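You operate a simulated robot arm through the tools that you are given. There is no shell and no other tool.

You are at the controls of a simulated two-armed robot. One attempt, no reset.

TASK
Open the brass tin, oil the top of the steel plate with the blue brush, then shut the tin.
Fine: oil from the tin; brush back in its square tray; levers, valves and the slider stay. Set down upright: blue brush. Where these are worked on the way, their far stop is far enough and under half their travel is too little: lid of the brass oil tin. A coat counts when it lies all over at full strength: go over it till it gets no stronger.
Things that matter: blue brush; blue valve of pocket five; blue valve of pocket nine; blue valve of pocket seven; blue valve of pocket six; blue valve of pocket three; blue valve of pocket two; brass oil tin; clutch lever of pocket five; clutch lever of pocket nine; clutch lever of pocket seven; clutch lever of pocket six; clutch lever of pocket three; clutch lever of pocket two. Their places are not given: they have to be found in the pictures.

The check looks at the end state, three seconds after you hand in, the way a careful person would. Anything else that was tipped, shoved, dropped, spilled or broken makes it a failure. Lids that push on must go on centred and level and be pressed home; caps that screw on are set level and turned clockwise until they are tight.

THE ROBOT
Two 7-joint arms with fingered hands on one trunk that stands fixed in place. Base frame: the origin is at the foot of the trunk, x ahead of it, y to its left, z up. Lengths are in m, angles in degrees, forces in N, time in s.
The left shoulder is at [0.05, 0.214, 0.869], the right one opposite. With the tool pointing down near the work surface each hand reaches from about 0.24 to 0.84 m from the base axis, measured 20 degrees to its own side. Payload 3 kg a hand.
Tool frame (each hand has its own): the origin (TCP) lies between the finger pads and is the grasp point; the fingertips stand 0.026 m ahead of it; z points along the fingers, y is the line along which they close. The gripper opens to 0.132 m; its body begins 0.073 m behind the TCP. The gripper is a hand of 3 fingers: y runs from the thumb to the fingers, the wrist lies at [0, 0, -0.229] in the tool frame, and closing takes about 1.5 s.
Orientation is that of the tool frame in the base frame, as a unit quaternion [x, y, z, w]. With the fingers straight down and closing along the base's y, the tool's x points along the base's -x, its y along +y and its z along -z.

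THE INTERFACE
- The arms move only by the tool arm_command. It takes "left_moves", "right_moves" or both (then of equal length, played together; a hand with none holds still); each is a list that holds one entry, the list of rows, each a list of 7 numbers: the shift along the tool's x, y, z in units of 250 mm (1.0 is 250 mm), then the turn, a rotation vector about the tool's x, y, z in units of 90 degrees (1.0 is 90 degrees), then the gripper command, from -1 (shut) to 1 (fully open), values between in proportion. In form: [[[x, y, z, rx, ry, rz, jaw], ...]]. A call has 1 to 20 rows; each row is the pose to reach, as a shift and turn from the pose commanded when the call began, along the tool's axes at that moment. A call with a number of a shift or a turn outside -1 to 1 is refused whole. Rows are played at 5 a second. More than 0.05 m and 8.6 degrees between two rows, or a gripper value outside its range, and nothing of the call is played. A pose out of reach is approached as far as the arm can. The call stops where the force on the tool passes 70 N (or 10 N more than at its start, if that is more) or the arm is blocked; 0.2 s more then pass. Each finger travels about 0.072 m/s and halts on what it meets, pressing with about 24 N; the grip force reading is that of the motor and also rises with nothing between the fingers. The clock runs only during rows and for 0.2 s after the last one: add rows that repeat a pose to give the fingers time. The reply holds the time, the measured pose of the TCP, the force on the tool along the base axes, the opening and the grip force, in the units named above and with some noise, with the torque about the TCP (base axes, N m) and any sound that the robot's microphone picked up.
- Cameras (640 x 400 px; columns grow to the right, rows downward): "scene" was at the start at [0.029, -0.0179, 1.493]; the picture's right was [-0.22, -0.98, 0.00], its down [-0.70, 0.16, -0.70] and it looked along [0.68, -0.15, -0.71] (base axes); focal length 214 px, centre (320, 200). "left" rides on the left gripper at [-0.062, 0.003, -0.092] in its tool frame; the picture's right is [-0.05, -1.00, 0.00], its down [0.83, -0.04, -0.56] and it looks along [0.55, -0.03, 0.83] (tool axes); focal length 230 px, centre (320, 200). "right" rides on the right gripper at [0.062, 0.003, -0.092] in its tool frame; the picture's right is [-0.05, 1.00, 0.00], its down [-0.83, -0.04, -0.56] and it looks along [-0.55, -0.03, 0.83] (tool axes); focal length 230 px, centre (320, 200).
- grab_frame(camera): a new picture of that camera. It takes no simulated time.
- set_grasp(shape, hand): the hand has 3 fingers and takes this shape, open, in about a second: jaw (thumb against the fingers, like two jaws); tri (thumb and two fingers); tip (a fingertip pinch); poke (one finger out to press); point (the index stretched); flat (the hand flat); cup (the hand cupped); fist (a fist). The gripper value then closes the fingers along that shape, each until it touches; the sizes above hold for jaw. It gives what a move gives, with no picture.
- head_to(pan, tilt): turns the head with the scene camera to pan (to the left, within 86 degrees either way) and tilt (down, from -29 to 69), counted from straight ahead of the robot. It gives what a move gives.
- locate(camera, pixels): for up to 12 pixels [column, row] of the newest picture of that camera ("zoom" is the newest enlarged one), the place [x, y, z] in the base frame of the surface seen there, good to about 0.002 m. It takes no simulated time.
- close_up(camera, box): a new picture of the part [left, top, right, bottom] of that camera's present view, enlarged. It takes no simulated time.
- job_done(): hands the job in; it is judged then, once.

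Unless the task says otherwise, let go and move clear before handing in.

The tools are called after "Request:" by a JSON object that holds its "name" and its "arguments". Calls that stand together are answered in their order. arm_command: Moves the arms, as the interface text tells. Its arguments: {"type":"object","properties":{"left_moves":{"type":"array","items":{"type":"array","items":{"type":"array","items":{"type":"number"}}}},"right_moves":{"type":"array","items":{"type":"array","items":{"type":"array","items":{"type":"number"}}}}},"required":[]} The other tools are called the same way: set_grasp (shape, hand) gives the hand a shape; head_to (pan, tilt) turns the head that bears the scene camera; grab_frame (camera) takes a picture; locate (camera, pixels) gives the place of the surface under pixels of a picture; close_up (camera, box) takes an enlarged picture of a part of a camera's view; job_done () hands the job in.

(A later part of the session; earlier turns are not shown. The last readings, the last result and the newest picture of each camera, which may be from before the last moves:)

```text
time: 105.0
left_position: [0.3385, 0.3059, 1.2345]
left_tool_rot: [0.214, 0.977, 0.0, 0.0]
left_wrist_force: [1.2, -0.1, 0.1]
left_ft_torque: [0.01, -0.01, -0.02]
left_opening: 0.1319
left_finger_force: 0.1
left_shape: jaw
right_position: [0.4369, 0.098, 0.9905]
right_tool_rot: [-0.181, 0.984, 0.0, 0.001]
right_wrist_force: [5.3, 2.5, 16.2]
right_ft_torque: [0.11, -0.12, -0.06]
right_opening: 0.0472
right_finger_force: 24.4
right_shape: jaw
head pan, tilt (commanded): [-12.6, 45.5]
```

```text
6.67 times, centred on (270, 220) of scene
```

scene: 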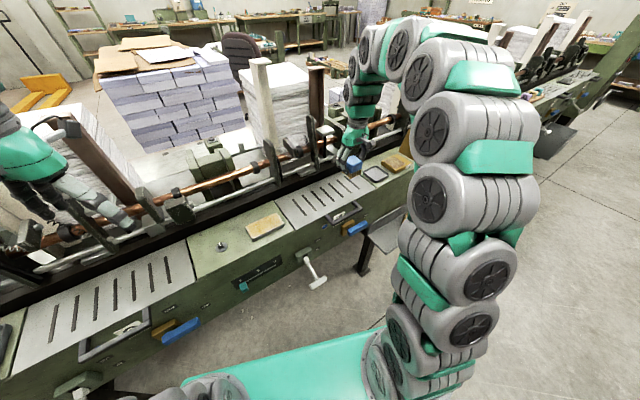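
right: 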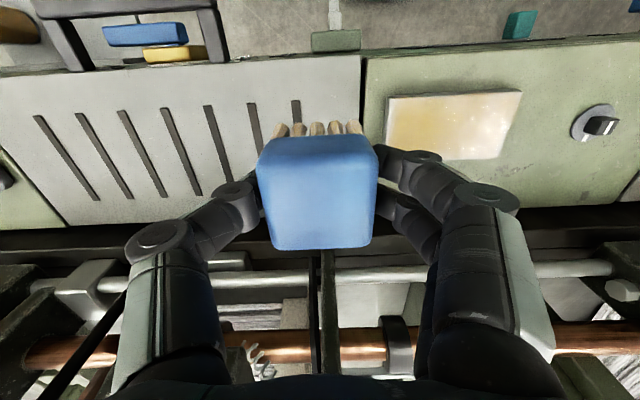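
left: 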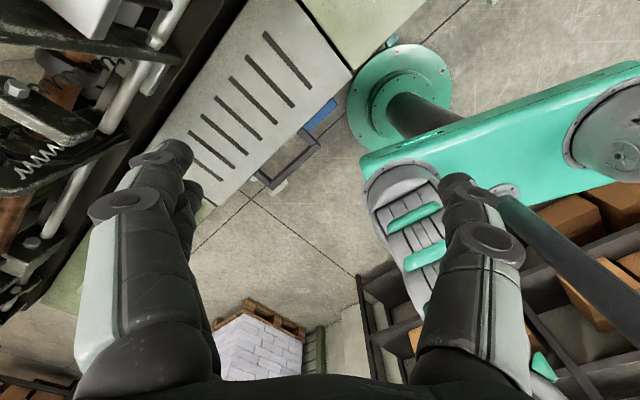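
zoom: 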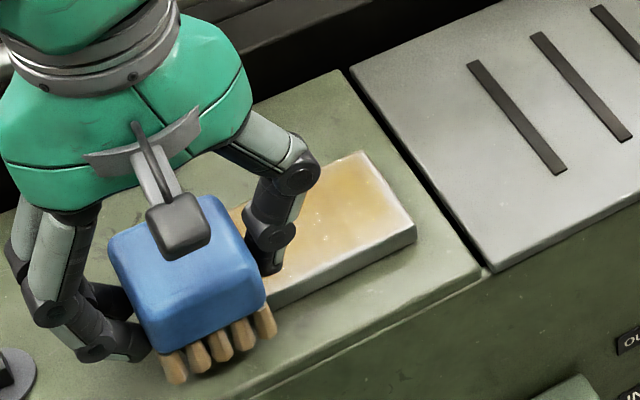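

Contact is 16 N at the near-left corner. I'll sweep the near edge to the right, easing up slightly on the way.

Request:
{"name": "arm_command", "arguments": {"right_moves": [[[0, -0.04, -0.001, 0, 0, 0, -0.6], [0, -0.08, -0.002, 0, 0, 0, -0.6], [0, -0.12, -0.002, 0, 0, 0, -0.6], [0, -0.16, -0.003, 0, 0, 0, -0.6], [0, -0.2, -0.003, 0, 0, 0, -0.6], [0, -0.24, -0.003, 0, 0, 0, -0.6], [0, -0.28, -0.004, 0, 0, 0, -0.6], [0, -0.32, -0.004, 0, 0, 0, -0.6], [0, -0.36, -0.005, 0, 0, 0, -0.6], [0, -0.395, -0.005, 0, 0, 0, -0.6]]]}}

Request:
{"name": "close_up", "arguments": {"camera": "scene", "box": [230, 190, 310, 250]}}

```text
time: 107.2
left_position: [0.3371, 0.3075, 1.2346]
left_tool_rot: [0.214, 0.977, 0.0, 0.0]
left_wrist_force: [0.9, 0.2, 0.2]
left_ft_torque: [-0.02, -0.03, 0.01]
left_opening: 0.1319
left_finger_force: 0.0
left_shape: jaw
right_position: [0.4738, 0.0056, 0.9891]
right_tool_rot: [-0.182, 0.983, 0.0, 0.0]
right_wrist_force: [-1.0, 1.2, 3.4]
right_ft_torque: [0.11, 0.06, -0.01]
right_opening: 0.0474
right_finger_force: 24.4
right_shape: jaw
head pan, tilt (commanded): [-12.6, 45.5]
```

```text
6.67 times, centred on (270, 220) of scene
```

zoom: 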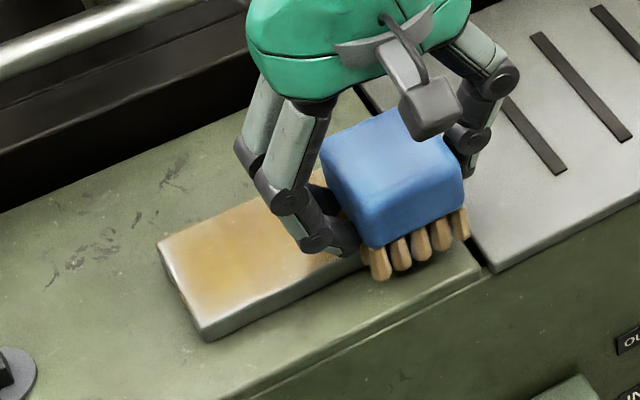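

Light contact (3.4 N) at the near-right corner with load on the plate side. I'll sweep the right end to the far edge and back.

Request:
{"name": "arm_command", "arguments": {"right_moves": [[[-0.03, 0, 0.002, 0, 0, 0, -0.6], [-0.06, 0.0, 0.002, 0, 0, 0, -0.6], [-0.09, 0.0, 0.002, 0, 0, 0, -0.6], [-0.12, 0.0, 0.002, 0, 0, 0, -0.6], [-0.15, 0.0, 0.002, 0, 0, 0, -0.6], [-0.175, 0.0, 0.002, 0, 0, 0, -0.6], [-0.175, 0.03, 0.002, 0, 0, 0, -0.6], [-0.14, 0.03, 0.002, 0, 0, 0, -0.6], [-0.1, 0.03, 0.002, 0, 0, 0, -0.6], [-0.06, 0.03, 0.002, 0, 0, 0, -0.6], [-0.02, 0.03, 0.002, 0, 0, 0, -0.6], [0.0, 0.03, 0.002, 0, 0, 0, -0.6], [0.0, 0.0, 0.002, 0, 0, 0, -0.6], [-0.04, 0.0, 0.002, 0, 0, 0, -0.6], [-0.08, 0.0, 0.002, 0, 0, 0, -0.6], [-0.12, 0.0, 0.002, 0, 0, 0, -0.6], [-0.17, 0.0, 0.002, 0, 0, 0, -0.6]]]}}

Request:
{"name": "close_up", "arguments": {"camera": "scene", "box": [230, 190, 310, 250]}}

```text
time: 110.8
left_position: [0.3363, 0.3061, 1.2342]
left_tool_rot: [0.215, 0.977, 0.0, 0.0]
left_wrist_force: [0.2, 0.7, 0.0]
left_ft_torque: [0.04, 0.05, -0.03]
left_opening: 0.1321
left_finger_force: 0.0
left_shape: jaw
right_position: [0.5125, 0.0207, 0.9883]
right_tool_rot: [-0.181, 0.983, 0.0, 0.0]
right_wrist_force: [-2.5, -1.5, 5.7]
right_ft_torque: [0.07, 0.06, 0.04]
right_opening: 0.0472
right_finger_force: 24.1
right_shape: jaw
head pan, tilt (commanded): [-12.6, 45.5]
```

```text
6.67 times, centred on (270, 220) of scene
```

zoom: 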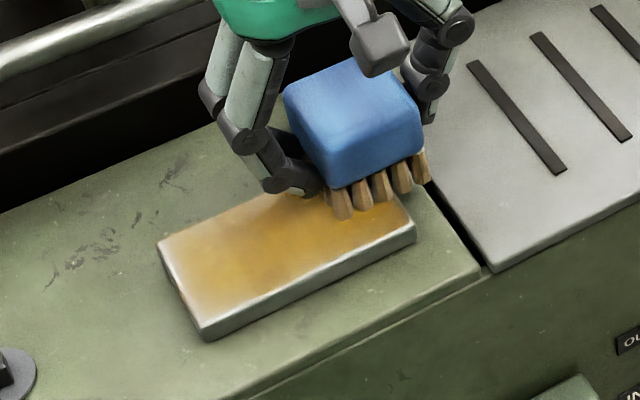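

With the glare blocked by the hand, the coat now looks evenly gold across the plate. I'll finish with a far-edge sweep to the left at light contact.

Request:
{"name": "arm_command", "arguments": {"right_moves": [[[0, 0.04, 0.001, 0, 0, 0, -0.6], [0, 0.08, 0.002, 0, 0, 0, -0.6], [0, 0.12, 0.002, 0, 0, 0, -0.6], [0, 0.16, 0.003, 0, 0, 0, -0.6], [0, 0.2, 0.004, 0, 0, 0, -0.6], [0, 0.24, 0.004, 0, 0, 0, -0.6], [0, 0.28, 0.005, 0, 0, 0, -0.6], [0, 0.32, 0.006, 0, 0, 0, -0.6], [0, 0.36, 0.006, 0, 0, 0, -0.6], [0, 0.395, 0.007, 0, 0, 0, -0.6]]]}}

Request:
{"name": "close_up", "arguments": {"camera": "scene", "box": [230, 190, 310, 250]}}

```text
time: 113.0
left_position: [0.3384, 0.3079, 1.2337]
left_tool_rot: [0.216, 0.976, 0.0, 0.001]
left_wrist_force: [0.0, -0.1, 0.0]
left_ft_torque: [0.0, -0.01, 0.04]
left_opening: 0.1317
left_finger_force: 0.1
left_shape: jaw
right_position: [0.4778, 0.1137, 0.9898]
right_tool_rot: [-0.181, 0.984, -0.001, 0.001]
right_wrist_force: [2.5, -5.3, 15.7]
right_ft_torque: [-0.16, -0.05, -0.03]
right_opening: 0.0473
right_finger_force: 23.7
right_shape: jaw
head pan, tilt (commanded): [-12.6, 45.5]
```

```text
6.67 times, centred on (270, 220) of scene
```

zoom: 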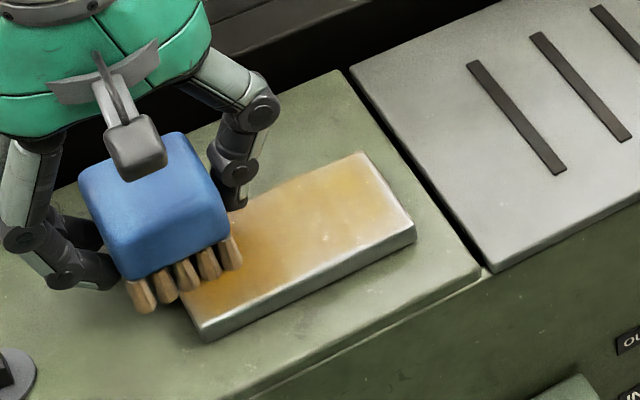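

All edges have been covered. I'll lift clear again and compare the coat in the same view as before.

Request:
{"name": "arm_command", "arguments": {"right_moves": [[[0, 0, -0.06, 0, 0, 0, -0.6], [0, 0, -0.2, 0, 0, 0, -0.6], [0.04, -0.16, -0.29, 0, 0, 0, -0.6], [0.07, -0.34, -0.29, 0, 0, 0, -0.6], [0.08, -0.52, -0.29, 0, 0, 0, -0.6], [0.08, -0.7, -0.29, 0, 0, 0, -0.6], [0.08, -0.88, -0.29, 0, 0, 0, -0.6], [0.08, -0.96, -0.29, 0, 0, 0, -0.6]]]}}

Request:
{"name": "close_up", "arguments": {"camera": "scene", "box": [236, 205, 296, 245]}}

Request:
{"name": "close_up", "arguments": {"camera": "scene", "box": [270, 208, 290, 232]}}

Request:
{"name": "close_up", "arguments": {"camera": "scene", "box": [270, 160, 350, 220]}}

```text
time: 114.8
left_position: [0.3387, 0.3072, 1.2334]
left_tool_rot: [0.215, 0.977, 0.0, 0.0]
left_wrist_force: [-0.6, -0.4, 0.3]
left_ft_torque: [0.02, -0.01, 0.03]
left_opening: 0.1321
left_finger_force: 0.0
left_shape: jaw
right_position: [0.5431, -0.1175, 1.0585]
right_tool_rot: [-0.181, 0.983, 0.0, 0.0]
right_wrist_force: [0.9, 0.4, -1.6]
right_ft_torque: [0.01, -0.04, 0.07]
right_opening: 0.0471
right_finger_force: 24.2
right_shape: jaw
head pan, tilt (commanded): [-12.6, 45.5]
```

```text
10.00 times, centred on (266, 225) of scene
```

zoom: 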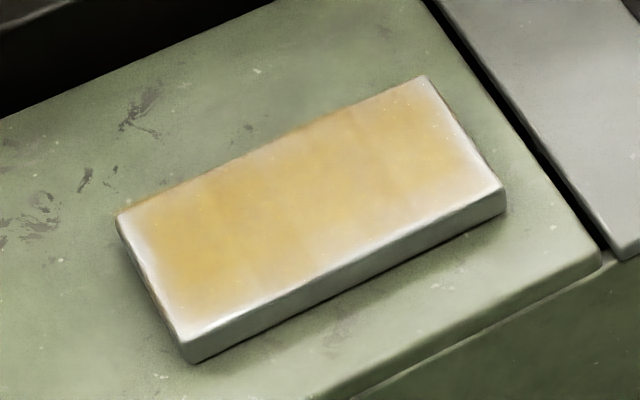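

```text
16.00 times, centred on (280, 220) of scene
```

zoom: 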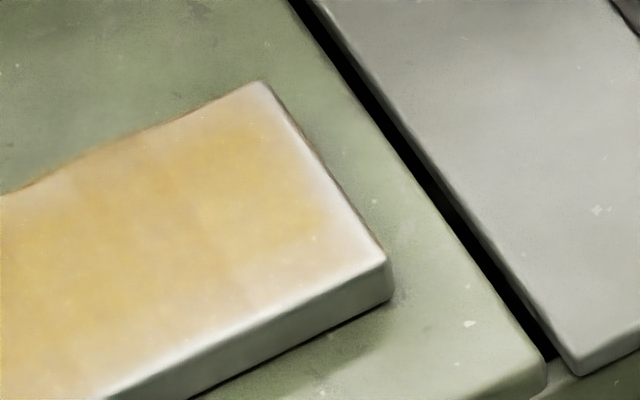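

```text
6.67 times, centred on (310, 190) of scene
```

zoom: 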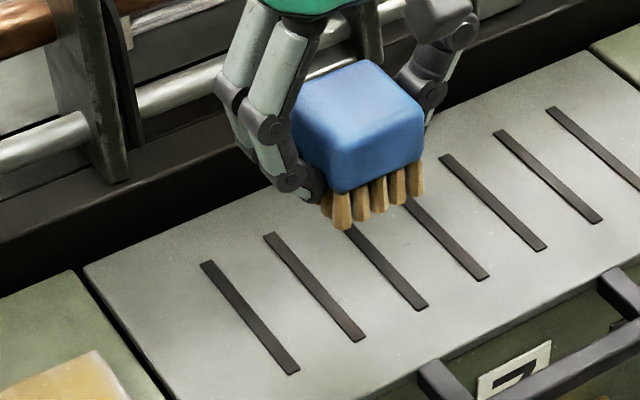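

The coat looks the same as before apart from being slightly more even, so it seems to have reached full strength. I'll repeat the hand-camera view for one more comparison of the right end.

Request:
{"name": "arm_command", "arguments": {"right_moves": [[[0, 0.1, 0, 0, 0, 0, -0.6], [0.006, 0.2, 0, 0, 0, 0, -0.6], [0.013, 0.298, -0.02, 0, 0, 0, -0.6], [0.013, 0.298, -0.02, 0, 0, 0, -0.6]]]}}

Request:
{"name": "close_up", "arguments": {"camera": "right", "box": [370, 70, 550, 180]}}

Request:
{"name": "close_up", "arguments": {"camera": "right", "box": [375, 80, 435, 140]}}

```text
time: 115.8
left_position: [0.3386, 0.3071, 1.2343]
left_tool_rot: [0.215, 0.977, 0.0, 0.0]
left_wrist_force: [0.2, -0.2, 0.9]
left_ft_torque: [0.01, 0.01, 0.03]
left_opening: 0.1319
left_finger_force: 0.1
left_shape: jaw
right_position: [0.515, -0.0482, 1.0654]
right_tool_rot: [-0.182, 0.983, 0.0, -0.001]
right_wrist_force: [-0.2, 0.5, -0.2]
right_ft_torque: [0.03, -0.03, 0.0]
right_opening: 0.047
right_finger_force: 23.1
right_shape: jaw
head pan, tilt (commanded): [-12.6, 45.5]
```

```text
3.56 times, centred on (460, 125) of right
```

zoom: 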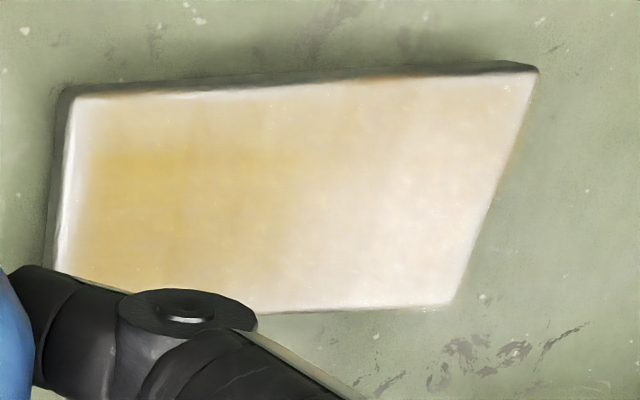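

```text
6.67 times, centred on (405, 110) of right
```

zoom: 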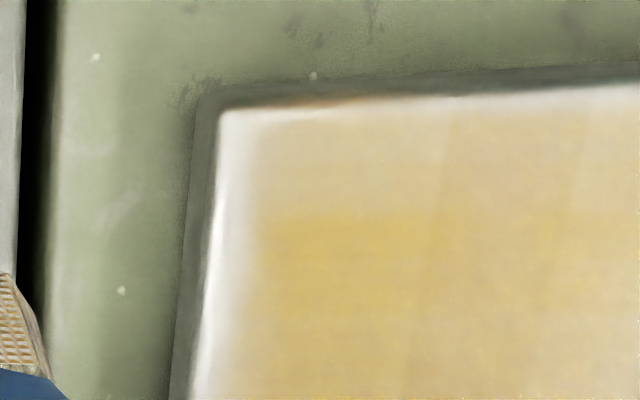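

In this close view the near rim still looks a shade paler than the middle, and glare makes it hard to judge. To be safe I'll load the brush once more and give a full slow coat with a fresh load.

Request:
{"name": "arm_command", "arguments": {"right_moves": [[[0, -0.1, 0, 0, 0, 0, -0.6], [0, -0.24, 0, 0, 0, 0, -0.6], [0, -0.4, 0, 0, 0, 0, -0.6], [0, -0.56, 0, 0, 0, 0, -0.6], [0, -0.72, 0, 0, 0, 0, -0.6], [0, -0.88, 0, 0, 0, 0, -0.6], [0, -0.96, 0, 0, 0, 0, -0.6]]]}}

Request:
{"name": "arm_command", "arguments": {"right_moves": [[[0, -0.1, 0, 0, 0, 0, -0.6], [-0.01, -0.24, 0, 0, 0, 0, -0.6], [-0.02, -0.4, 0, 0, 0, 0, -0.6], [-0.025, -0.56, 0, 0, 0, 0, -0.6], [-0.025, -0.72, 0, 0, 0, 0, -0.6], [-0.025, -0.86, 0, 0, 0, 0, -0.6], [-0.025, -0.93, 0, 0, 0, 0, -0.6], [-0.025, -0.93, 0, 0, 0, 0, -0.6]]]}}

Request:
{"name": "grab_frame", "arguments": {"camera": "right"}}

```text
time: 117.4
left_position: [0.3384, 0.3066, 1.2337]
left_tool_rot: [0.215, 0.977, 0.0, 0.0]
left_wrist_force: [-0.2, -0.2, -0.3]
left_ft_torque: [0.01, 0.01, 0.01]
left_opening: 0.132
left_finger_force: 0.0
left_shape: jaw
right_position: [0.6008, -0.2732, 1.0645]
right_tool_rot: [-0.182, 0.983, -0.001, -0.001]
right_wrist_force: [0.6, 0.8, -0.3]
right_ft_torque: [0.01, 0.02, 0.03]
right_opening: 0.0471
right_finger_force: 24.0
right_shape: jaw
head pan, tilt (commanded): [-12.6, 45.5]
```

```text
time: 119.2
left_position: [0.3367, 0.3075, 1.2342]
left_tool_rot: [0.217, 0.976, 0.0, 0.0]
left_wrist_force: [0.2, -0.5, 0.2]
left_ft_torque: [0.01, 0.0, 0.06]
left_opening: 0.1319
left_finger_force: 0.0
left_shape: jaw
right_position: [0.6899, -0.4889, 1.0658]
right_tool_rot: [-0.182, 0.983, 0.0, 0.0]
right_wrist_force: [0.9, 0.2, -0.2]
right_ft_torque: [0.0, 0.0, -0.02]
right_opening: 0.0469
right_finger_force: 23.8
right_shape: jaw
head pan, tilt (commanded): [-12.6, 45.5]
```

```text
taken
```

right: 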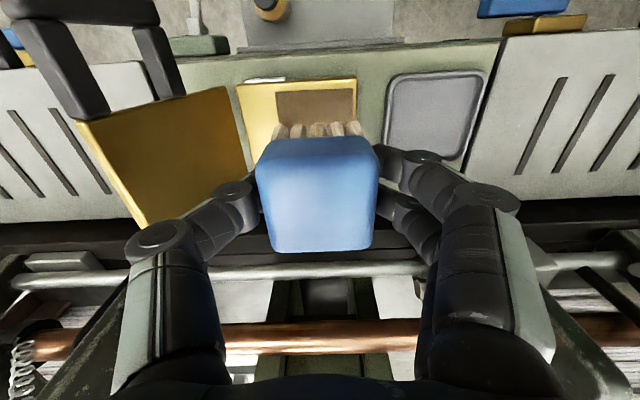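

The hand is over the pad again and the lid is well clear of the thumb. I'll lower and scrub.

Request:
{"name": "arm_command", "arguments": {"right_moves": [[[0, 0.006, 0.1, 0, 0, 0, -0.6], [0, 0.012, 0.18, 0, 0, 0, -0.6], [0, 0.012, 0.24, 0, 0, 0, -0.6], [0, 0.012, 0.262, 0, 0, 0, -0.6], [0, 0.012, 0.27, 0, 0, 0, -0.6], [0, 0.012, 0.274, 0, 0, 0, -0.6], [0.01, 0.012, 0.274, 0, 0, 0, -0.6], [0.02, 0.012, 0.274, 0, 0, 0, -0.6], [0.01, 0.012, 0.274, 0, 0, 0, -0.6], [0.0, 0.012, 0.274, 0, 0, 0, -0.6], [-0.01, 0.012, 0.274, 0, 0, 0, -0.6], [-0.02, 0.012, 0.274, 0, 0, 0, -0.6], [-0.01, 0.012, 0.274, 0, 0, 0, -0.6], [0.0, 0.012, 0.274, 0, 0, 0, -0.6]]]}}

Request:
{"name": "close_up", "arguments": {"camera": "right", "box": [200, 70, 420, 200]}}

```text
time: 122.2
left_position: [0.3375, 0.3072, 1.2338]
left_tool_rot: [0.215, 0.977, 0.0, 0.0]
left_wrist_force: [-0.1, 0.1, 0.7]
left_ft_torque: [0.02, -0.02, -0.01]
left_opening: 0.1317
left_finger_force: 0.1
left_shape: jaw
right_position: [0.6889, -0.4844, 0.9973]
right_tool_rot: [-0.181, 0.983, 0.0, -0.001]
right_wrist_force: [-0.5, 0.1, -0.5]
right_ft_torque: [0.01, 0.01, -0.01]
right_opening: 0.0471
right_finger_force: 24.6
right_shape: jaw
head pan, tilt (commanded): [-12.6, 45.5]
```

```text
2.91 times, centred on (310, 135) of right
```

zoom: 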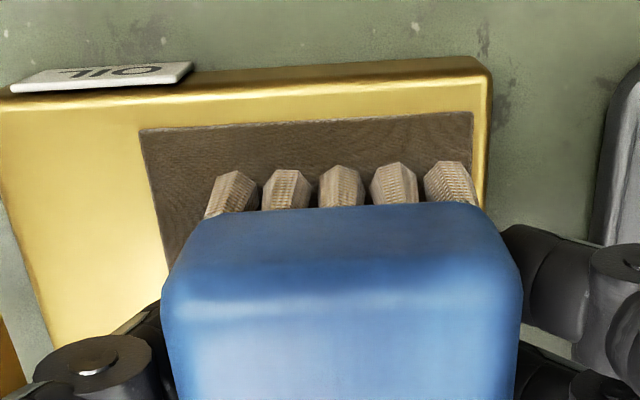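

No contact yet (−0.5 N) at z 0.9973, so I'll press about 2 mm lower and scrub again.

Request:
{"name": "arm_command", "arguments": {"right_moves": [[[0, 0, 0.005, 0, 0, 0, -0.6], [0, 0, 0.009, 0, 0, 0, -0.6], [0.01, 0, 0.009, 0, 0, 0, -0.6], [0.02, 0, 0.009, 0, 0, 0, -0.6], [0.01, 0, 0.009, 0, 0, 0, -0.6], [0.0, 0, 0.009, 0, 0, 0, -0.6], [-0.01, 0, 0.009, 0, 0, 0, -0.6], [-0.02, 0, 0.009, 0, 0, 0, -0.6], [-0.01, 0, 0.009, 0, 0, 0, -0.6], [0.0, 0, 0.009, 0, 0, 0, -0.6], [0.0, 0, 0.009, 0, 0, 0, -0.6]]]}}

Request:
{"name": "close_up", "arguments": {"camera": "right", "box": [200, 70, 420, 200]}}

```text
time: 124.6
left_position: [0.3385, 0.307, 1.2338]
left_tool_rot: [0.215, 0.977, 0.0, 0.0]
left_wrist_force: [-0.4, -0.3, -0.3]
left_ft_torque: [-0.01, -0.03, -0.02]
left_opening: 0.1322
left_finger_force: 0.0
left_shape: jaw
right_position: [0.6882, -0.4838, 0.9956]
right_tool_rot: [-0.182, 0.983, 0.0, 0.0]
right_wrist_force: [3.4, 2.6, 9.9]
right_ft_torque: [0.09, -0.05, -0.03]
right_opening: 0.0472
right_finger_force: 24.5
right_shape: jaw
head pan, tilt (commanded): [-12.6, 45.5]
```

```text
2.91 times, centred on (310, 135) of right
```

zoom: 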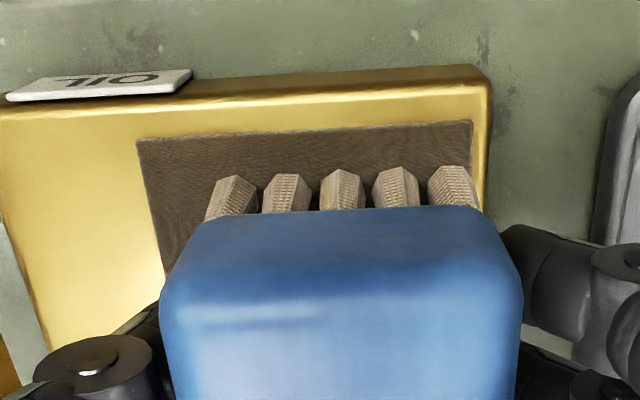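

The bristles press at 10 N and are loaded. I'll lift and carry the brush back to the plate.

Request:
{"name": "arm_command", "arguments": {"right_moves": [[[0, 0, -0.06, 0, 0, 0, -0.6], [0, 0, -0.16, 0, 0, 0, -0.6], [0, 0, -0.27, 0, 0, 0, -0.6], [0, 0.12, -0.27, 0, 0, 0, -0.6], [0, 0.28, -0.27, 0, 0, 0, -0.6], [0.02, 0.44, -0.27, 0, 0, 0, -0.6], [0.03, 0.6, -0.27, 0, 0, 0, -0.6], [0.03, 0.76, -0.27, 0, 0, 0, -0.6], [0.03, 0.9, -0.27, 0, 0, 0, -0.6], [0.03, 0.98, -0.27, 0, 0, 0, -0.6]]]}}

Request:
{"name": "arm_command", "arguments": {"right_moves": [[[0, 0.1, 0, 0, 0, 0, -0.6], [0.01, 0.24, 0, 0, 0, 0, -0.6], [0.02, 0.4, 0, 0, 0, 0, -0.6], [0.03, 0.56, 0, 0, 0, 0, -0.6], [0.04, 0.72, 0, 0, 0, 0, -0.6], [0.05, 0.88, 0, 0, 0, 0, -0.6], [0.055, 0.96, 0, 0, 0, 0, -0.6]]]}}

Request:
{"name": "close_up", "arguments": {"camera": "scene", "box": [230, 170, 330, 240]}}

```text
time: 126.8
left_position: [0.3382, 0.3068, 1.2346]
left_tool_rot: [0.215, 0.977, 0.001, 0.0]
left_wrist_force: [-0.2, 0.5, -0.5]
left_ft_torque: [-0.01, -0.01, -0.01]
left_opening: 0.1318
left_finger_force: 0.0
left_shape: jaw
right_position: [0.5928, -0.2593, 1.0624]
right_tool_rot: [-0.181, 0.983, 0.0, 0.0]
right_wrist_force: [0.4, -0.1, -0.7]
right_ft_torque: [0.02, 0.02, 0.01]
right_opening: 0.047
right_finger_force: 24.3
right_shape: jaw
head pan, tilt (commanded): [-12.6, 45.5]
```

```text
time: 128.4
left_position: [0.338, 0.3074, 1.2332]
left_tool_rot: [0.216, 0.977, -0.001, 0.0]
left_wrist_force: [0.1, -0.1, -0.5]
left_ft_torque: [-0.01, 0.02, 0.0]
left_opening: 0.1317
left_finger_force: 0.0
left_shape: jaw
right_position: [0.4948, -0.0383, 1.0627]
right_tool_rot: [-0.181, 0.983, 0.0, 0.0]
right_wrist_force: [0.5, -0.1, 0.0]
right_ft_torque: [0.01, 0.01, -0.01]
right_opening: 0.047
right_finger_force: 23.7
right_shape: jaw
head pan, tilt (commanded): [-12.6, 45.5]
```

```text
5.71 times, centred on (280, 205) of scene
```

zoom: 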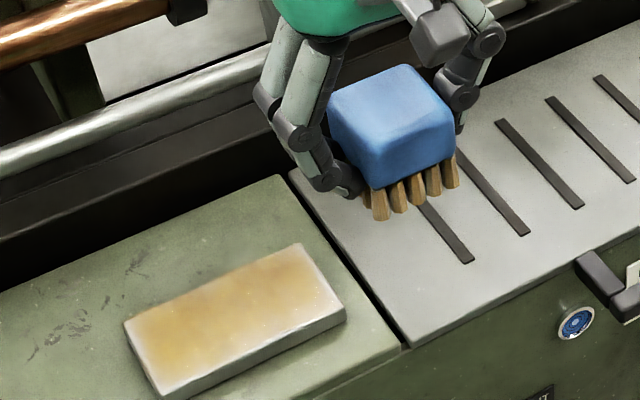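

The fresh brush is golden and the plate is in place. I'll set it down lightly on the right near corner.

Request:
{"name": "arm_command", "arguments": {"right_moves": [[[0, 0.1, 0.04, 0, 0, 0, -0.6], [0, 0.2, 0.12, 0, 0, 0, -0.6], [0, 0.228, 0.2, 0, 0, 0, -0.6], [0, 0.228, 0.26, 0, 0, 0, -0.6], [0, 0.228, 0.282, 0, 0, 0, -0.6], [0, 0.228, 0.288, 0, 0, 0, -0.6], [0, 0.228, 0.292, 0, 0, 0, -0.6], [0, 0.228, 0.292, 0, 0, 0, -0.6]]]}}

```text
time: 130.2
left_position: [0.3367, 0.3067, 1.2337]
left_tool_rot: [0.214, 0.977, 0.0, 0.0]
left_wrist_force: [-0.5, -0.8, 0.8]
left_ft_torque: [0.03, -0.02, 0.04]
left_opening: 0.132
left_finger_force: 0.0
left_shape: jaw
right_position: [0.4749, 0.0127, 0.9909]
right_tool_rot: [-0.181, 0.983, 0.0, 0.0]
right_wrist_force: [-0.1, 1.7, 3.3]
right_ft_torque: [0.09, 0.01, 0.02]
right_opening: 0.0474
right_finger_force: 23.2
right_shape: jaw
head pan, tilt (commanded): [-12.6, 45.5]
```

Contact is light at 3.3 N. I'll raster across the plate in near–far sweeps, moving left, with slightly more pressure.

Request:
{"name": "arm_command", "arguments": {"right_moves": [[[-0.04, 0, 0.002, 0, 0, 0, -0.6], [-0.08, 0, 0.002, 0, 0, 0, -0.6], [-0.12, 0, 0.002, 0, 0, 0, -0.6], [-0.16, 0, 0.002, 0, 0, 0, -0.6], [-0.16, 0.07, 0.002, 0, 0, 0, -0.6], [-0.12, 0.07, 0.002, 0, 0, 0, -0.6], [-0.08, 0.07, 0.002, 0, 0, 0, -0.6], [-0.04, 0.07, 0.002, 0, 0, 0, -0.6], [0.005, 0.07, 0.002, 0, 0, 0, -0.6], [0.005, 0.15, 0.003, 0, 0, 0, -0.6], [-0.04, 0.15, 0.003, 0, 0, 0, -0.6], [-0.08, 0.15, 0.003, 0, 0, 0, -0.6], [-0.12, 0.15, 0.003, 0, 0, 0, -0.6], [-0.16, 0.15, 0.003, 0, 0, 0, -0.6], [-0.16, 0.23, 0.004, 0, 0, 0, -0.6], [-0.12, 0.23, 0.004, 0, 0, 0, -0.6], [-0.08, 0.23, 0.004, 0, 0, 0, -0.6], [-0.04, 0.23, 0.004, 0, 0, 0, -0.6], [0.005, 0.23, 0.004, 0, 0, 0, -0.6]]]}}

```text
time: 134.2
left_position: [0.3373, 0.3062, 1.2336]
left_tool_rot: [0.215, 0.977, -0.001, 0.0]
left_wrist_force: [0.2, 0.4, 0.6]
left_ft_torque: [0.01, 0.0, 0.02]
left_opening: 0.1317
left_finger_force: 0.1
left_shape: jaw
right_position: [0.453, 0.0682, 0.9899]
right_tool_rot: [-0.182, 0.983, 0.0, 0.0]
right_wrist_force: [4.1, 0.9, 11.2]
right_ft_torque: [0.07, -0.06, -0.03]
right_opening: 0.047
right_finger_force: 24.0
right_shape: jaw
head pan, tilt (commanded): [-12.6, 45.5]
```

Contact holds at 11 N. I'll finish the left columns and then sweep the near edge back to the right.

Request:
{"name": "arm_command", "arguments": {"right_moves": [[[0, 0.08, 0.001, 0, 0, 0, -0.6], [-0.04, 0.08, 0.001, 0, 0, 0, -0.6], [-0.08, 0.08, 0.001, 0, 0, 0, -0.6], [-0.12, 0.08, 0.001, 0, 0, 0, -0.6], [-0.165, 0.08, 0.001, 0, 0, 0, -0.6], [-0.165, 0.135, 0.002, 0, 0, 0, -0.6], [-0.12, 0.135, 0.002, 0, 0, 0, -0.6], [-0.08, 0.135, 0.002, 0, 0, 0, -0.6], [-0.04, 0.135, 0.002, 0, 0, 0, -0.6], [0.0, 0.135, 0.002, 0, 0, 0, -0.6], [0, 0.09, 0.002, 0, 0, 0, -0.6], [0, 0.045, 0.001, 0, 0, 0, -0.6], [0, 0.0, 0.0, 0, 0, 0, -0.6], [0, -0.05, 0.0, 0, 0, 0, -0.6], [0, -0.1, -0.001, 0, 0, 0, -0.6], [0, -0.15, -0.001, 0, 0, 0, -0.6], [0, -0.2, -0.001, 0, 0, 0, -0.6], [0, -0.235, -0.002, 0, 0, 0, -0.6]]]}}

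Request:
{"name": "close_up", "arguments": {"camera": "scene", "box": [230, 190, 310, 250]}}

```text
time: 138.0
left_position: [0.3373, 0.3065, 1.2335]
left_tool_rot: [0.215, 0.977, 0.0, 0.0]
left_wrist_force: [0.4, 0.4, -0.2]
left_ft_torque: [0.01, 0.01, 0.03]
left_opening: 0.132
left_finger_force: 0.0
left_shape: jaw
right_position: [0.4741, 0.0141, 0.9887]
right_tool_rot: [-0.182, 0.983, 0.001, 0.0]
right_wrist_force: [-1.7, 1.8, 3.2]
right_ft_torque: [0.11, 0.05, -0.01]
right_opening: 0.0475
right_finger_force: 24.3
right_shape: jaw
head pan, tilt (commanded): [-12.6, 45.5]
```

```text
6.67 times, centred on (270, 220) of scene
```

zoom: 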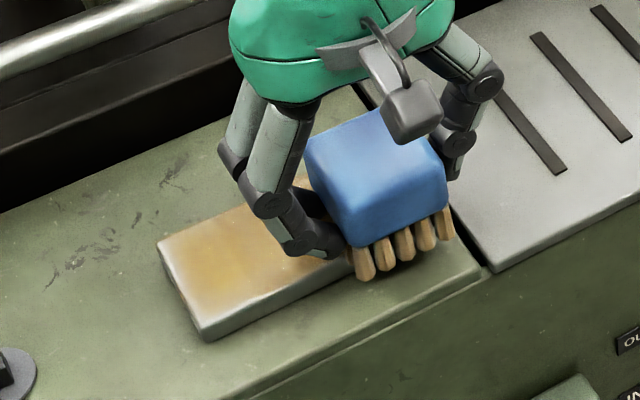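

The picture matches earlier ones at the same spots, so the coat isn't getting stronger. I'll finish with one last far-side sweep and then lift off.

Request:
{"name": "arm_command", "arguments": {"right_moves": [[[-0.04, 0, 0.001, 0, 0, 0, -0.6], [-0.08, 0, 0.001, 0, 0, 0, -0.6], [-0.12, 0, 0.001, 0, 0, 0, -0.6], [-0.16, 0, 0.001, 0, 0, 0, -0.6], [-0.16, 0.05, 0.002, 0, 0, 0, -0.6], [-0.16, 0.1, 0.002, 0, 0, 0, -0.6], [-0.16, 0.15, 0.003, 0, 0, 0, -0.6], [-0.16, 0.2, 0.003, 0, 0, 0, -0.6], [-0.16, 0.25, 0.004, 0, 0, 0, -0.6], [-0.16, 0.3, 0.004, 0, 0, 0, -0.6], [-0.16, 0.35, 0.005, 0, 0, 0, -0.6], [-0.08, 0.35, 0.005, 0, 0, 0, -0.6], [-0.08, 0.3, 0.005, 0, 0, 0, -0.6], [-0.08, 0.25, 0.004, 0, 0, 0, -0.6], [-0.08, 0.2, 0.003, 0, 0, 0, -0.6], [-0.08, 0.15, 0.003, 0, 0, 0, -0.6], [-0.08, 0.1, 0.002, 0, 0, 0, -0.6], [-0.08, 0.05, 0.002, 0, 0, 0, -0.6], [-0.08, 0.0, 0.001, 0, 0, 0, -0.6]]]}}

Request:
{"name": "arm_command", "arguments": {"right_moves": [[[0, 0, -0.06, 0, 0, 0, -0.6], [0, 0, -0.18, 0, 0, 0, -0.6], [0, -0.1, -0.29, 0, 0, 0, -0.6], [0, -0.26, -0.29, 0, 0, 0, -0.6], [0, -0.42, -0.29, 0, 0, 0, -0.6], [0, -0.58, -0.29, 0, 0, 0, -0.6]]]}}

Request:
{"name": "close_up", "arguments": {"camera": "scene", "box": [236, 205, 296, 245]}}

Request:
{"name": "close_up", "arguments": {"camera": "scene", "box": [270, 160, 350, 220]}}

```text
time: 142.0
left_position: [0.338, 0.3066, 1.2341]
left_tool_rot: [0.214, 0.977, 0.0, 0.0]
left_wrist_force: [-0.1, -0.1, -0.1]
left_ft_torque: [-0.01, -0.02, 0.0]
left_opening: 0.1319
left_finger_force: 0.0
left_shape: jaw
right_position: [0.4925, 0.0199, 0.9884]
right_tool_rot: [-0.181, 0.983, -0.001, 0.0]
right_wrist_force: [-1.2, 2.8, 7.1]
right_ft_torque: [0.16, 0.09, 0.02]
right_opening: 0.0476
right_finger_force: 23.4
right_shape: jaw
head pan, tilt (commanded): [-12.6, 45.5]
```

```text
time: 143.4
left_position: [0.3378, 0.3064, 1.2334]
left_tool_rot: [0.215, 0.977, -0.001, 0.0]
left_wrist_force: [0.2, 0.5, 0.5]
left_ft_torque: [-0.02, 0.01, 0.02]
left_opening: 0.1318
left_finger_force: 0.1
left_shape: jaw
right_position: [0.5469, -0.1192, 1.0598]
right_tool_rot: [-0.181, 0.983, 0.0, 0.0]
right_wrist_force: [0.9, -0.1, -0.8]
right_ft_torque: [-0.01, -0.02, 0.02]
right_opening: 0.0473
right_finger_force: 24.0
right_shape: jaw
head pan, tilt (commanded): [-12.6, 45.5]
```

```text
10.00 times, centred on (266, 225) of scene
```

zoom: 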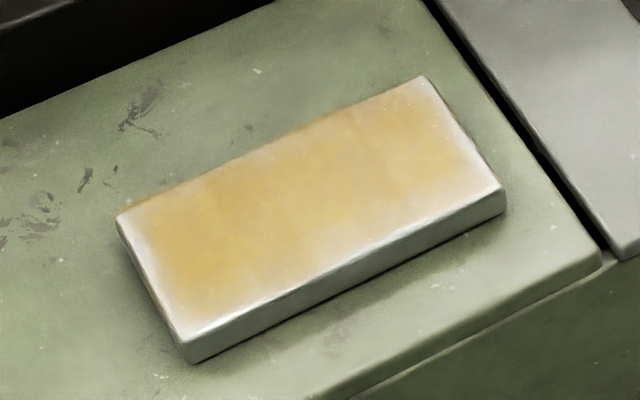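

```text
6.67 times, centred on (310, 190) of scene
```

zoom: 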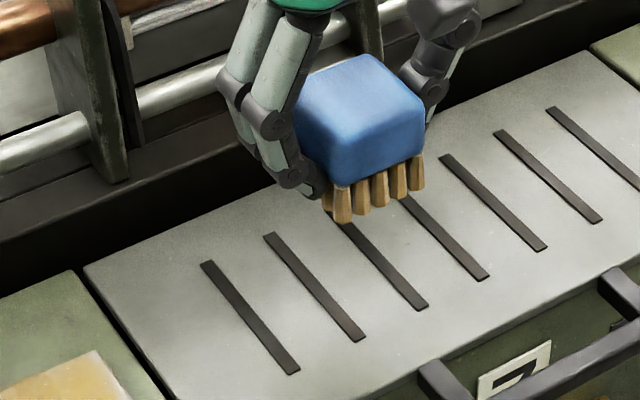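

The coat is unchanged and the bristles are still golden, so the plate is at full strength and hasn't moved. Now I'll carry the brush back over its tray.

Request:
{"name": "arm_command", "arguments": {"right_moves": [[[0, -0.1, 0, 0, 0, 0, -0.6], [0, -0.24, 0, 0, 0, 0, -0.6], [0, -0.4, 0, 0, 0, 0, -0.6], [-0.01, -0.56, 0, 0, 0, 0, -0.6], [-0.02, -0.72, 0, 0, 0, 0, -0.6], [-0.02, -0.88, 0, 0, 0, 0, -0.6], [-0.02, -1.0, 0, 0, 0, 0, -0.6]]]}}

Request:
{"name": "arm_command", "arguments": {"right_moves": [[[0, -0.09, 0, 0, 0, 0, -0.6], [0, -0.173, 0, 0, 0, 0, -0.6], [0, -0.173, 0.06, 0, 0, 0, -0.6], [0, -0.173, 0.12, 0, 0, 0, -0.6], [0, -0.173, 0.16, 0, 0, 0, -0.6], [0, -0.173, 0.16, 0, 0, 0, -0.6]]]}}

Request:
{"name": "close_up", "arguments": {"camera": "scene", "box": [345, 125, 435, 190]}}

Request:
{"name": "grab_frame", "arguments": {"camera": "right"}}

```text
time: 145.0
left_position: [0.337, 0.3073, 1.234]
left_tool_rot: [0.215, 0.977, 0.001, 0.001]
left_wrist_force: [0.3, -0.8, -0.2]
left_ft_torque: [0.02, -0.03, 0.05]
left_opening: 0.132
left_finger_force: 0.0
left_shape: jaw
right_position: [0.6385, -0.3476, 1.0606]
right_tool_rot: [-0.182, 0.983, 0.0, 0.0]
right_wrist_force: [-0.3, 0.1, -0.7]
right_ft_torque: [0.0, -0.03, 0.01]
right_opening: 0.0471
right_finger_force: 24.6
right_shape: jaw
head pan, tilt (commanded): [-12.6, 45.5]
```

```text
time: 146.4
left_position: [0.3371, 0.3069, 1.2333]
left_tool_rot: [0.215, 0.977, 0.001, 0.0]
left_wrist_force: [-0.1, 0.1, 0.3]
left_ft_torque: [0.03, -0.01, -0.04]
left_opening: 0.1323
left_finger_force: 0.0
left_shape: jaw
right_position: [0.6538, -0.3894, 1.0212]
right_tool_rot: [-0.182, 0.983, 0.0, -0.001]
right_wrist_force: [0.1, 0.4, 0.7]
right_ft_torque: [0.01, 0.01, 0.0]
right_opening: 0.0471
right_finger_force: 23.7
right_shape: jaw
head pan, tilt (commanded): [-12.6, 45.5]
```

```text
6.15 times, centred on (390, 158) of scene
```

zoom: 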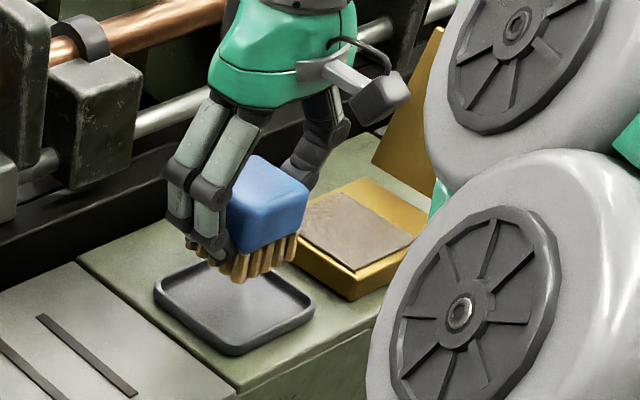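

```text
taken
```

right: 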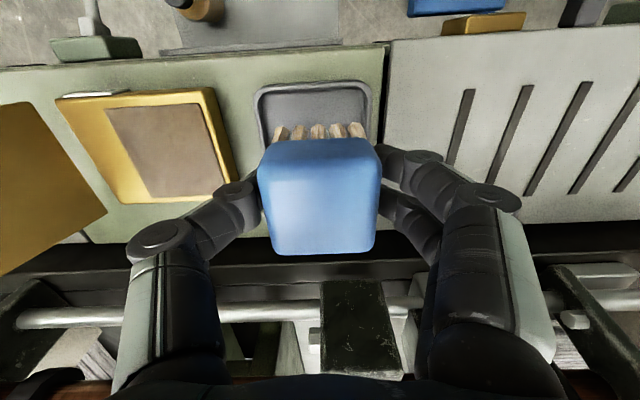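

The brush hangs over the tray. I'll locate the tray rim in the scene zoom and the bristle ends to centre it.

Request:
{"name": "locate", "arguments": {"camera": "zoom", "pixels": [[158, 292], [233, 347], [310, 305], [200, 320], [275, 330], [235, 310], [190, 270], [300, 290], [243, 280], [220, 265], [293, 255], [270, 225]]}}

```text
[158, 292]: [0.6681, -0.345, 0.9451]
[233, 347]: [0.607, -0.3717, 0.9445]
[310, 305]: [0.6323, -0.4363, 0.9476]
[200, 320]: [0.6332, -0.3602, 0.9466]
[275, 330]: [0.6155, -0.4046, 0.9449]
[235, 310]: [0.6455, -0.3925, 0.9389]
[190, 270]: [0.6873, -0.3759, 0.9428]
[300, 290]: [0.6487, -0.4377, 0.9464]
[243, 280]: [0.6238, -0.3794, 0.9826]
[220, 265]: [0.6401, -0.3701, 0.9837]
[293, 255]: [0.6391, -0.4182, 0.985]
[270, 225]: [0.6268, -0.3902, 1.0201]
```

The tray's centre is s −0.600, v 0.470 and the bristles are centred within 3 mm of it. I'll shift 3 mm right and lower slowly to contact.

Request:
{"name": "arm_command", "arguments": {"right_moves": [[[0, -0.012, 0.04, 0, 0, 0, -0.6], [0, -0.012, 0.09, 0, 0, 0, -0.6], [0, -0.012, 0.13, 0, 0, 0, -0.6], [0, -0.012, 0.155, 0, 0, 0, -0.6], [0, -0.012, 0.163, 0, 0, 0, -0.6], [0, -0.012, 0.163, 0, 0, 0, -0.6]]]}}

Request:
{"name": "close_up", "arguments": {"camera": "scene", "box": [350, 135, 410, 185]}}

```text
time: 147.8
left_position: [0.3382, 0.3062, 1.2329]
left_tool_rot: [0.216, 0.976, -0.001, 0.0]
left_wrist_force: [-0.4, -0.2, -1.1]
left_ft_torque: [-0.02, -0.01, -0.02]
left_opening: 0.132
left_finger_force: 0.1
left_shape: jaw
right_position: [0.6553, -0.3913, 0.9816]
right_tool_rot: [-0.181, 0.983, 0.001, -0.001]
right_wrist_force: [-0.4, -0.3, -1.2]
right_ft_torque: [0.05, -0.01, -0.01]
right_opening: 0.0471
right_finger_force: 24.0
right_shape: jaw
head pan, tilt (commanded): [-12.6, 45.5]
```

```text
8.00 times, centred on (380, 160) of scene
```

zoom: 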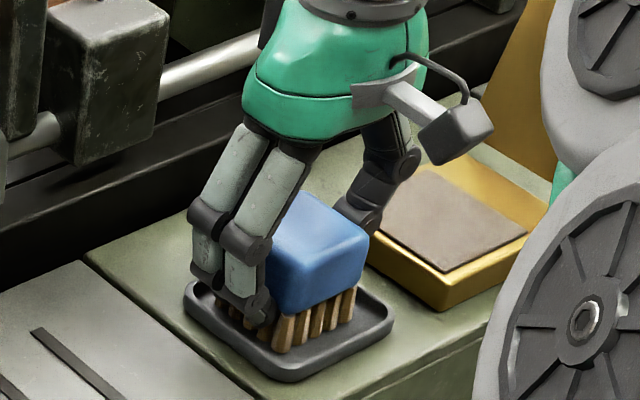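

The brush is inside the tray, about 2–3 mm above its floor. I'll lower in 1 mm steps to touch.

Request:
{"name": "arm_command", "arguments": {"right_moves": [[[0, 0, 0.004, 0, 0, 0, -0.6], [0, 0, 0.008, 0, 0, 0, -0.6], [0, 0, 0.011, 0, 0, 0, -0.6], [0, 0, 0.011, 0, 0, 0, -0.6]]]}}

```text
time: 148.8
left_position: [0.3369, 0.3058, 1.233]
left_tool_rot: [0.214, 0.977, 0.0, 0.001]
left_wrist_force: [0.0, 0.1, -0.4]
left_ft_torque: [-0.01, -0.01, 0.02]
left_opening: 0.1317
left_finger_force: 0.0
left_shape: jaw
right_position: [0.6545, -0.3919, 0.9776]
right_tool_rot: [-0.182, 0.983, 0.0, 0.0]
right_wrist_force: [0.7, -0.8, 12.1]
right_ft_torque: [0.13, 0.02, 0.0]
right_opening: 0.047
right_finger_force: 24.5
right_shape: jaw
head pan, tilt (commanded): [-12.6, 45.5]
```

The brush rests on the tray floor (12 N). I'll ease up slightly and open the fingers slowly.

Request:
{"name": "arm_command", "arguments": {"right_moves": [[[0, 0, -0.003, 0, 0, 0, -0.5], [0, 0, -0.003, 0, 0, 0, -0.35], [0, 0, -0.003, 0, 0, 0, -0.25], [0, 0, -0.003, 0, 0, 0, -0.15], [0, 0, -0.003, 0, 0, 0, 0.0], [0, 0, -0.003, 0, 0, 0, 0.15], [0, 0, -0.003, 0, 0, 0, 0.2], [0, 0, -0.003, 0, 0, 0, 0.2]]]}}

Request:
{"name": "close_up", "arguments": {"camera": "scene", "box": [350, 135, 410, 185]}}

Request:
{"name": "grab_frame", "arguments": {"camera": "right"}}

```text
time: 150.6
left_position: [0.3373, 0.3072, 1.2342]
left_tool_rot: [0.214, 0.977, -0.001, 0.001]
left_wrist_force: [-0.1, 0.0, -0.2]
left_ft_torque: [0.0, 0.0, 0.0]
left_opening: 0.132
left_finger_force: 0.0
left_shape: jaw
right_position: [0.6547, -0.3909, 0.9768]
right_tool_rot: [-0.182, 0.983, 0.0, -0.001]
right_wrist_force: [1.1, 0.4, -0.1]
right_ft_torque: [0.01, -0.02, -0.02]
right_opening: 0.0785
right_finger_force: 0.1
right_shape: jaw
head pan, tilt (commanded): [-12.6, 45.5]
```

```text
8.00 times, centred on (380, 160) of scene
```

zoom: 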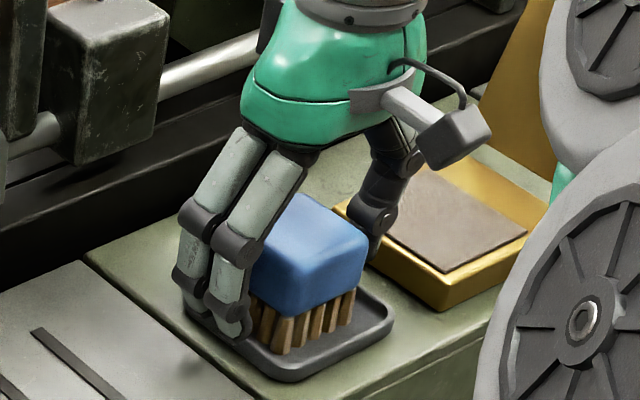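

```text
taken
```

right: 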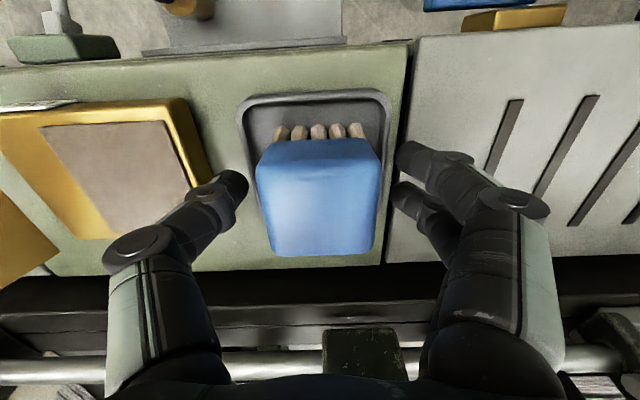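

The brush stands upright in its tray and the fingers are clear of it. I'll lift the hand straight up.

Request:
{"name": "arm_command", "arguments": {"right_moves": [[[0, 0, -0.06, 0, 0, 0, 0.2], [0, 0, -0.16, 0, 0, 0, 0.2], [0, 0, -0.3, 0, 0, 0, 0.2], [0, 0, -0.45, 0, 0, 0, 0.2], [0, 0, -0.6, 0, 0, 0, 0.2]]]}}

Request:
{"name": "close_up", "arguments": {"camera": "scene", "box": [350, 135, 430, 190]}}

Request:
{"name": "grab_frame", "arguments": {"camera": "right"}}

```text
time: 151.8
left_position: [0.3376, 0.307, 1.2338]
left_tool_rot: [0.215, 0.977, 0.0, 0.0]
left_wrist_force: [0.3, 0.0, -0.3]
left_ft_torque: [0.0, -0.02, 0.02]
left_opening: 0.132
left_finger_force: 0.1
left_shape: jaw
right_position: [0.6551, -0.3908, 1.1293]
right_tool_rot: [-0.182, 0.983, 0.0, 0.0]
right_wrist_force: [-0.6, -0.1, -0.1]
right_ft_torque: [0.0, -0.02, 0.03]
right_opening: 0.0787
right_finger_force: 0.0
right_shape: jaw
head pan, tilt (commanded): [-12.6, 45.5]
```

```text
7.27 times, centred on (390, 162) of scene
```

zoom: 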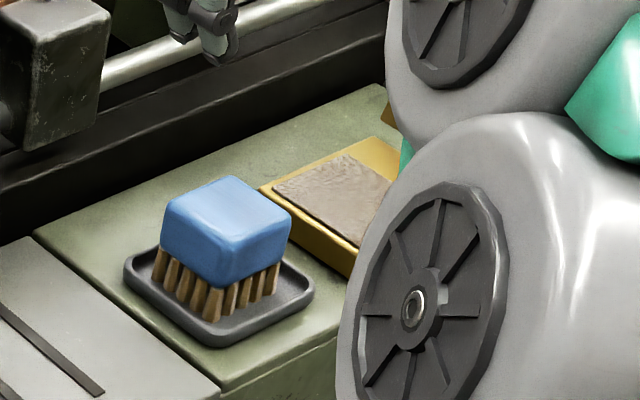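

```text
taken
```

right: 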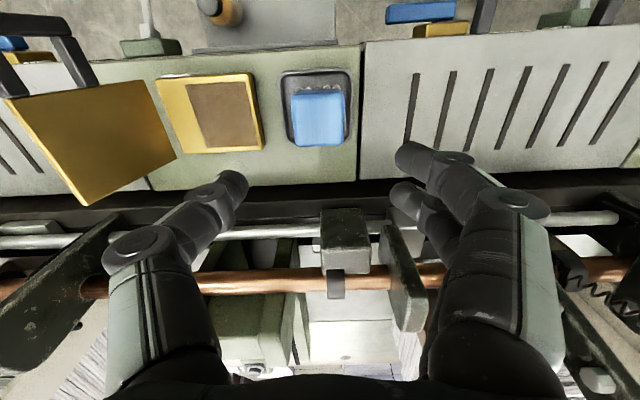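

The brush stands centred and upright in its tray. Now to shut the lid: I'll close the fingers, tilt the hand 45° and bring it to the front-right of the open lid at height.

Request:
{"name": "arm_command", "arguments": {"right_moves": [[[0.0864, -0.1208, 0, 0, -0.0625, 0, 0.0], [0.1728, -0.2415, 0, 0, -0.125, 0, -0.2], [0.2591, -0.3623, 0, 0, -0.1875, 0, -0.4], [0.3455, -0.483, 0, 0, -0.25, 0, -0.6], [0.4319, -0.6038, 0, 0, -0.3125, 0, -0.8], [0.5183, -0.7245, 0, 0, -0.375, 0, -1.0], [0.6046, -0.8453, 0, 0, -0.4375, 0, -1.0], [0.691, -0.966, 0, 0, -0.5, 0, -1.0], [0.691, -0.966, 0, 0, -0.5, 0, -1.0]]]}}

Request:
{"name": "grab_frame", "arguments": {"camera": "scene"}}

Request:
{"name": "close_up", "arguments": {"camera": "scene", "box": [360, 110, 470, 190]}}

Request:
{"name": "grab_frame", "arguments": {"camera": "right"}}

```text
time: 153.8
left_position: [0.3381, 0.3074, 1.2343]
left_tool_rot: [0.215, 0.977, 0.0, 0.0]
left_wrist_force: [-0.4, 1.0, 0.0]
left_ft_torque: [-0.02, 0.01, -0.02]
left_opening: 0.1318
left_finger_force: 0.1
left_shape: jaw
right_position: [0.5823, -0.6779, 1.1287]
right_tool_rot: [-0.167, 0.908, 0.07, 0.378]
right_wrist_force: [0.0, 0.8, -1.5]
right_ft_torque: [0.01, 0.03, -0.03]
right_opening: 0.0002
right_finger_force: 24.3
right_shape: jaw
head pan, tilt (commanded): [-12.6, 45.5]
```

```text
taken
```

scene: 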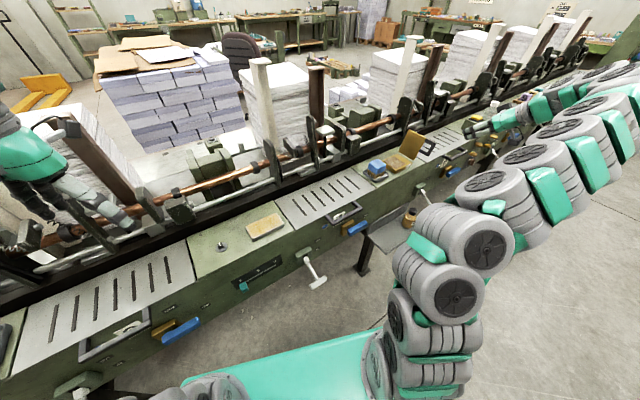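

```text
5.00 times, centred on (415, 150) of scene
```

zoom: 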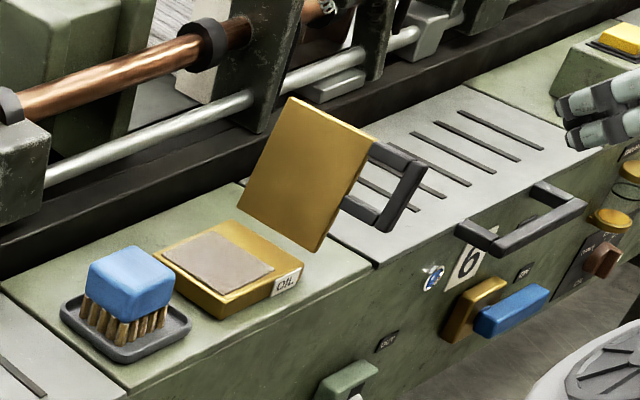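

```text
taken
```

right: 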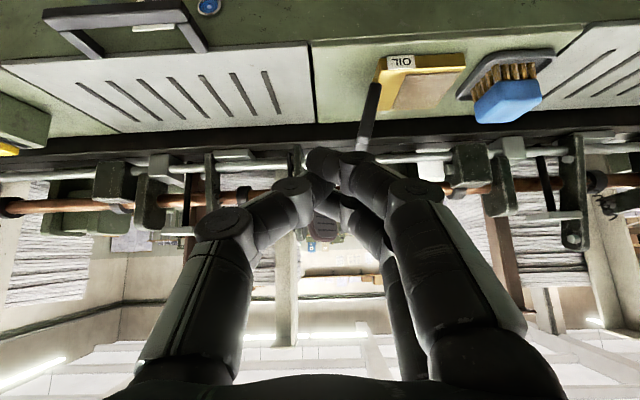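

The closed fingers are to the right of the open lid. I'll locate the pull and lid edges precisely.

Request:
{"name": "close_up", "arguments": {"camera": "scene", "box": [400, 125, 445, 165]}}

Request:
{"name": "locate", "arguments": {"camera": "zoom", "pixels": [[330, 165], [270, 260], [300, 220], [225, 120], [240, 150], [180, 230], [210, 150], [120, 310], [100, 60], [150, 150], [285, 145], [230, 250]]}}

```text
10.00 times, centred on (422, 145) of scene
```

zoom: 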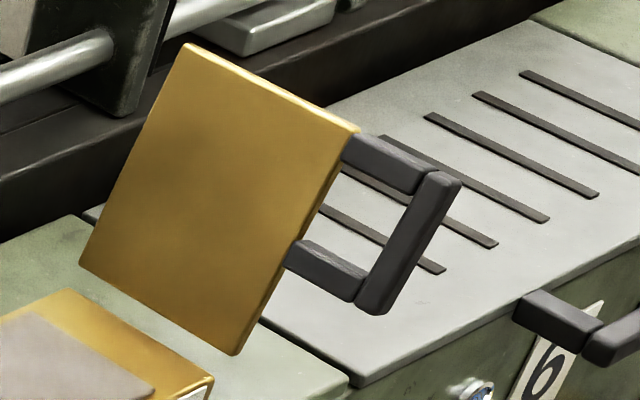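

```text
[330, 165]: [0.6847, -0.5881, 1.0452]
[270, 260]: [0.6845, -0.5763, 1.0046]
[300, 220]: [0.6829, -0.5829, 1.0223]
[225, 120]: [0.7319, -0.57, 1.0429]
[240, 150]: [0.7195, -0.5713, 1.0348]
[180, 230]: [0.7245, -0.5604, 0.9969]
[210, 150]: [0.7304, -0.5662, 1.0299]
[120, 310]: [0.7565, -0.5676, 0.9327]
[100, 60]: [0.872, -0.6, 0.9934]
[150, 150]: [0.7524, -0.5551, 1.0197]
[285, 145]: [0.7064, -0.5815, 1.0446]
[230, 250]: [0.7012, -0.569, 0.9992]
```

Request:
{"name": "locate", "arguments": {"camera": "zoom", "pixels": [[445, 178], [375, 305], [410, 240], [430, 190], [390, 160], [320, 265], [355, 140], [240, 345], [425, 240], [370, 290], [455, 190], [350, 280]]}}

```text
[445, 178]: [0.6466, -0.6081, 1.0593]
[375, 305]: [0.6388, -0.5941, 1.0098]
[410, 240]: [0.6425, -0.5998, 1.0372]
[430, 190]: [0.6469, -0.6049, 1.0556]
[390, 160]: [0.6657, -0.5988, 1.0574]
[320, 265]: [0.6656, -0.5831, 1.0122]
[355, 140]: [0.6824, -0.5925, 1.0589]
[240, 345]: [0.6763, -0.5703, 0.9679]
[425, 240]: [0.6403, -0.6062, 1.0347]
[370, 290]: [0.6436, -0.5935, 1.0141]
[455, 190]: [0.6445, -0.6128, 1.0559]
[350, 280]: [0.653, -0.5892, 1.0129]
```

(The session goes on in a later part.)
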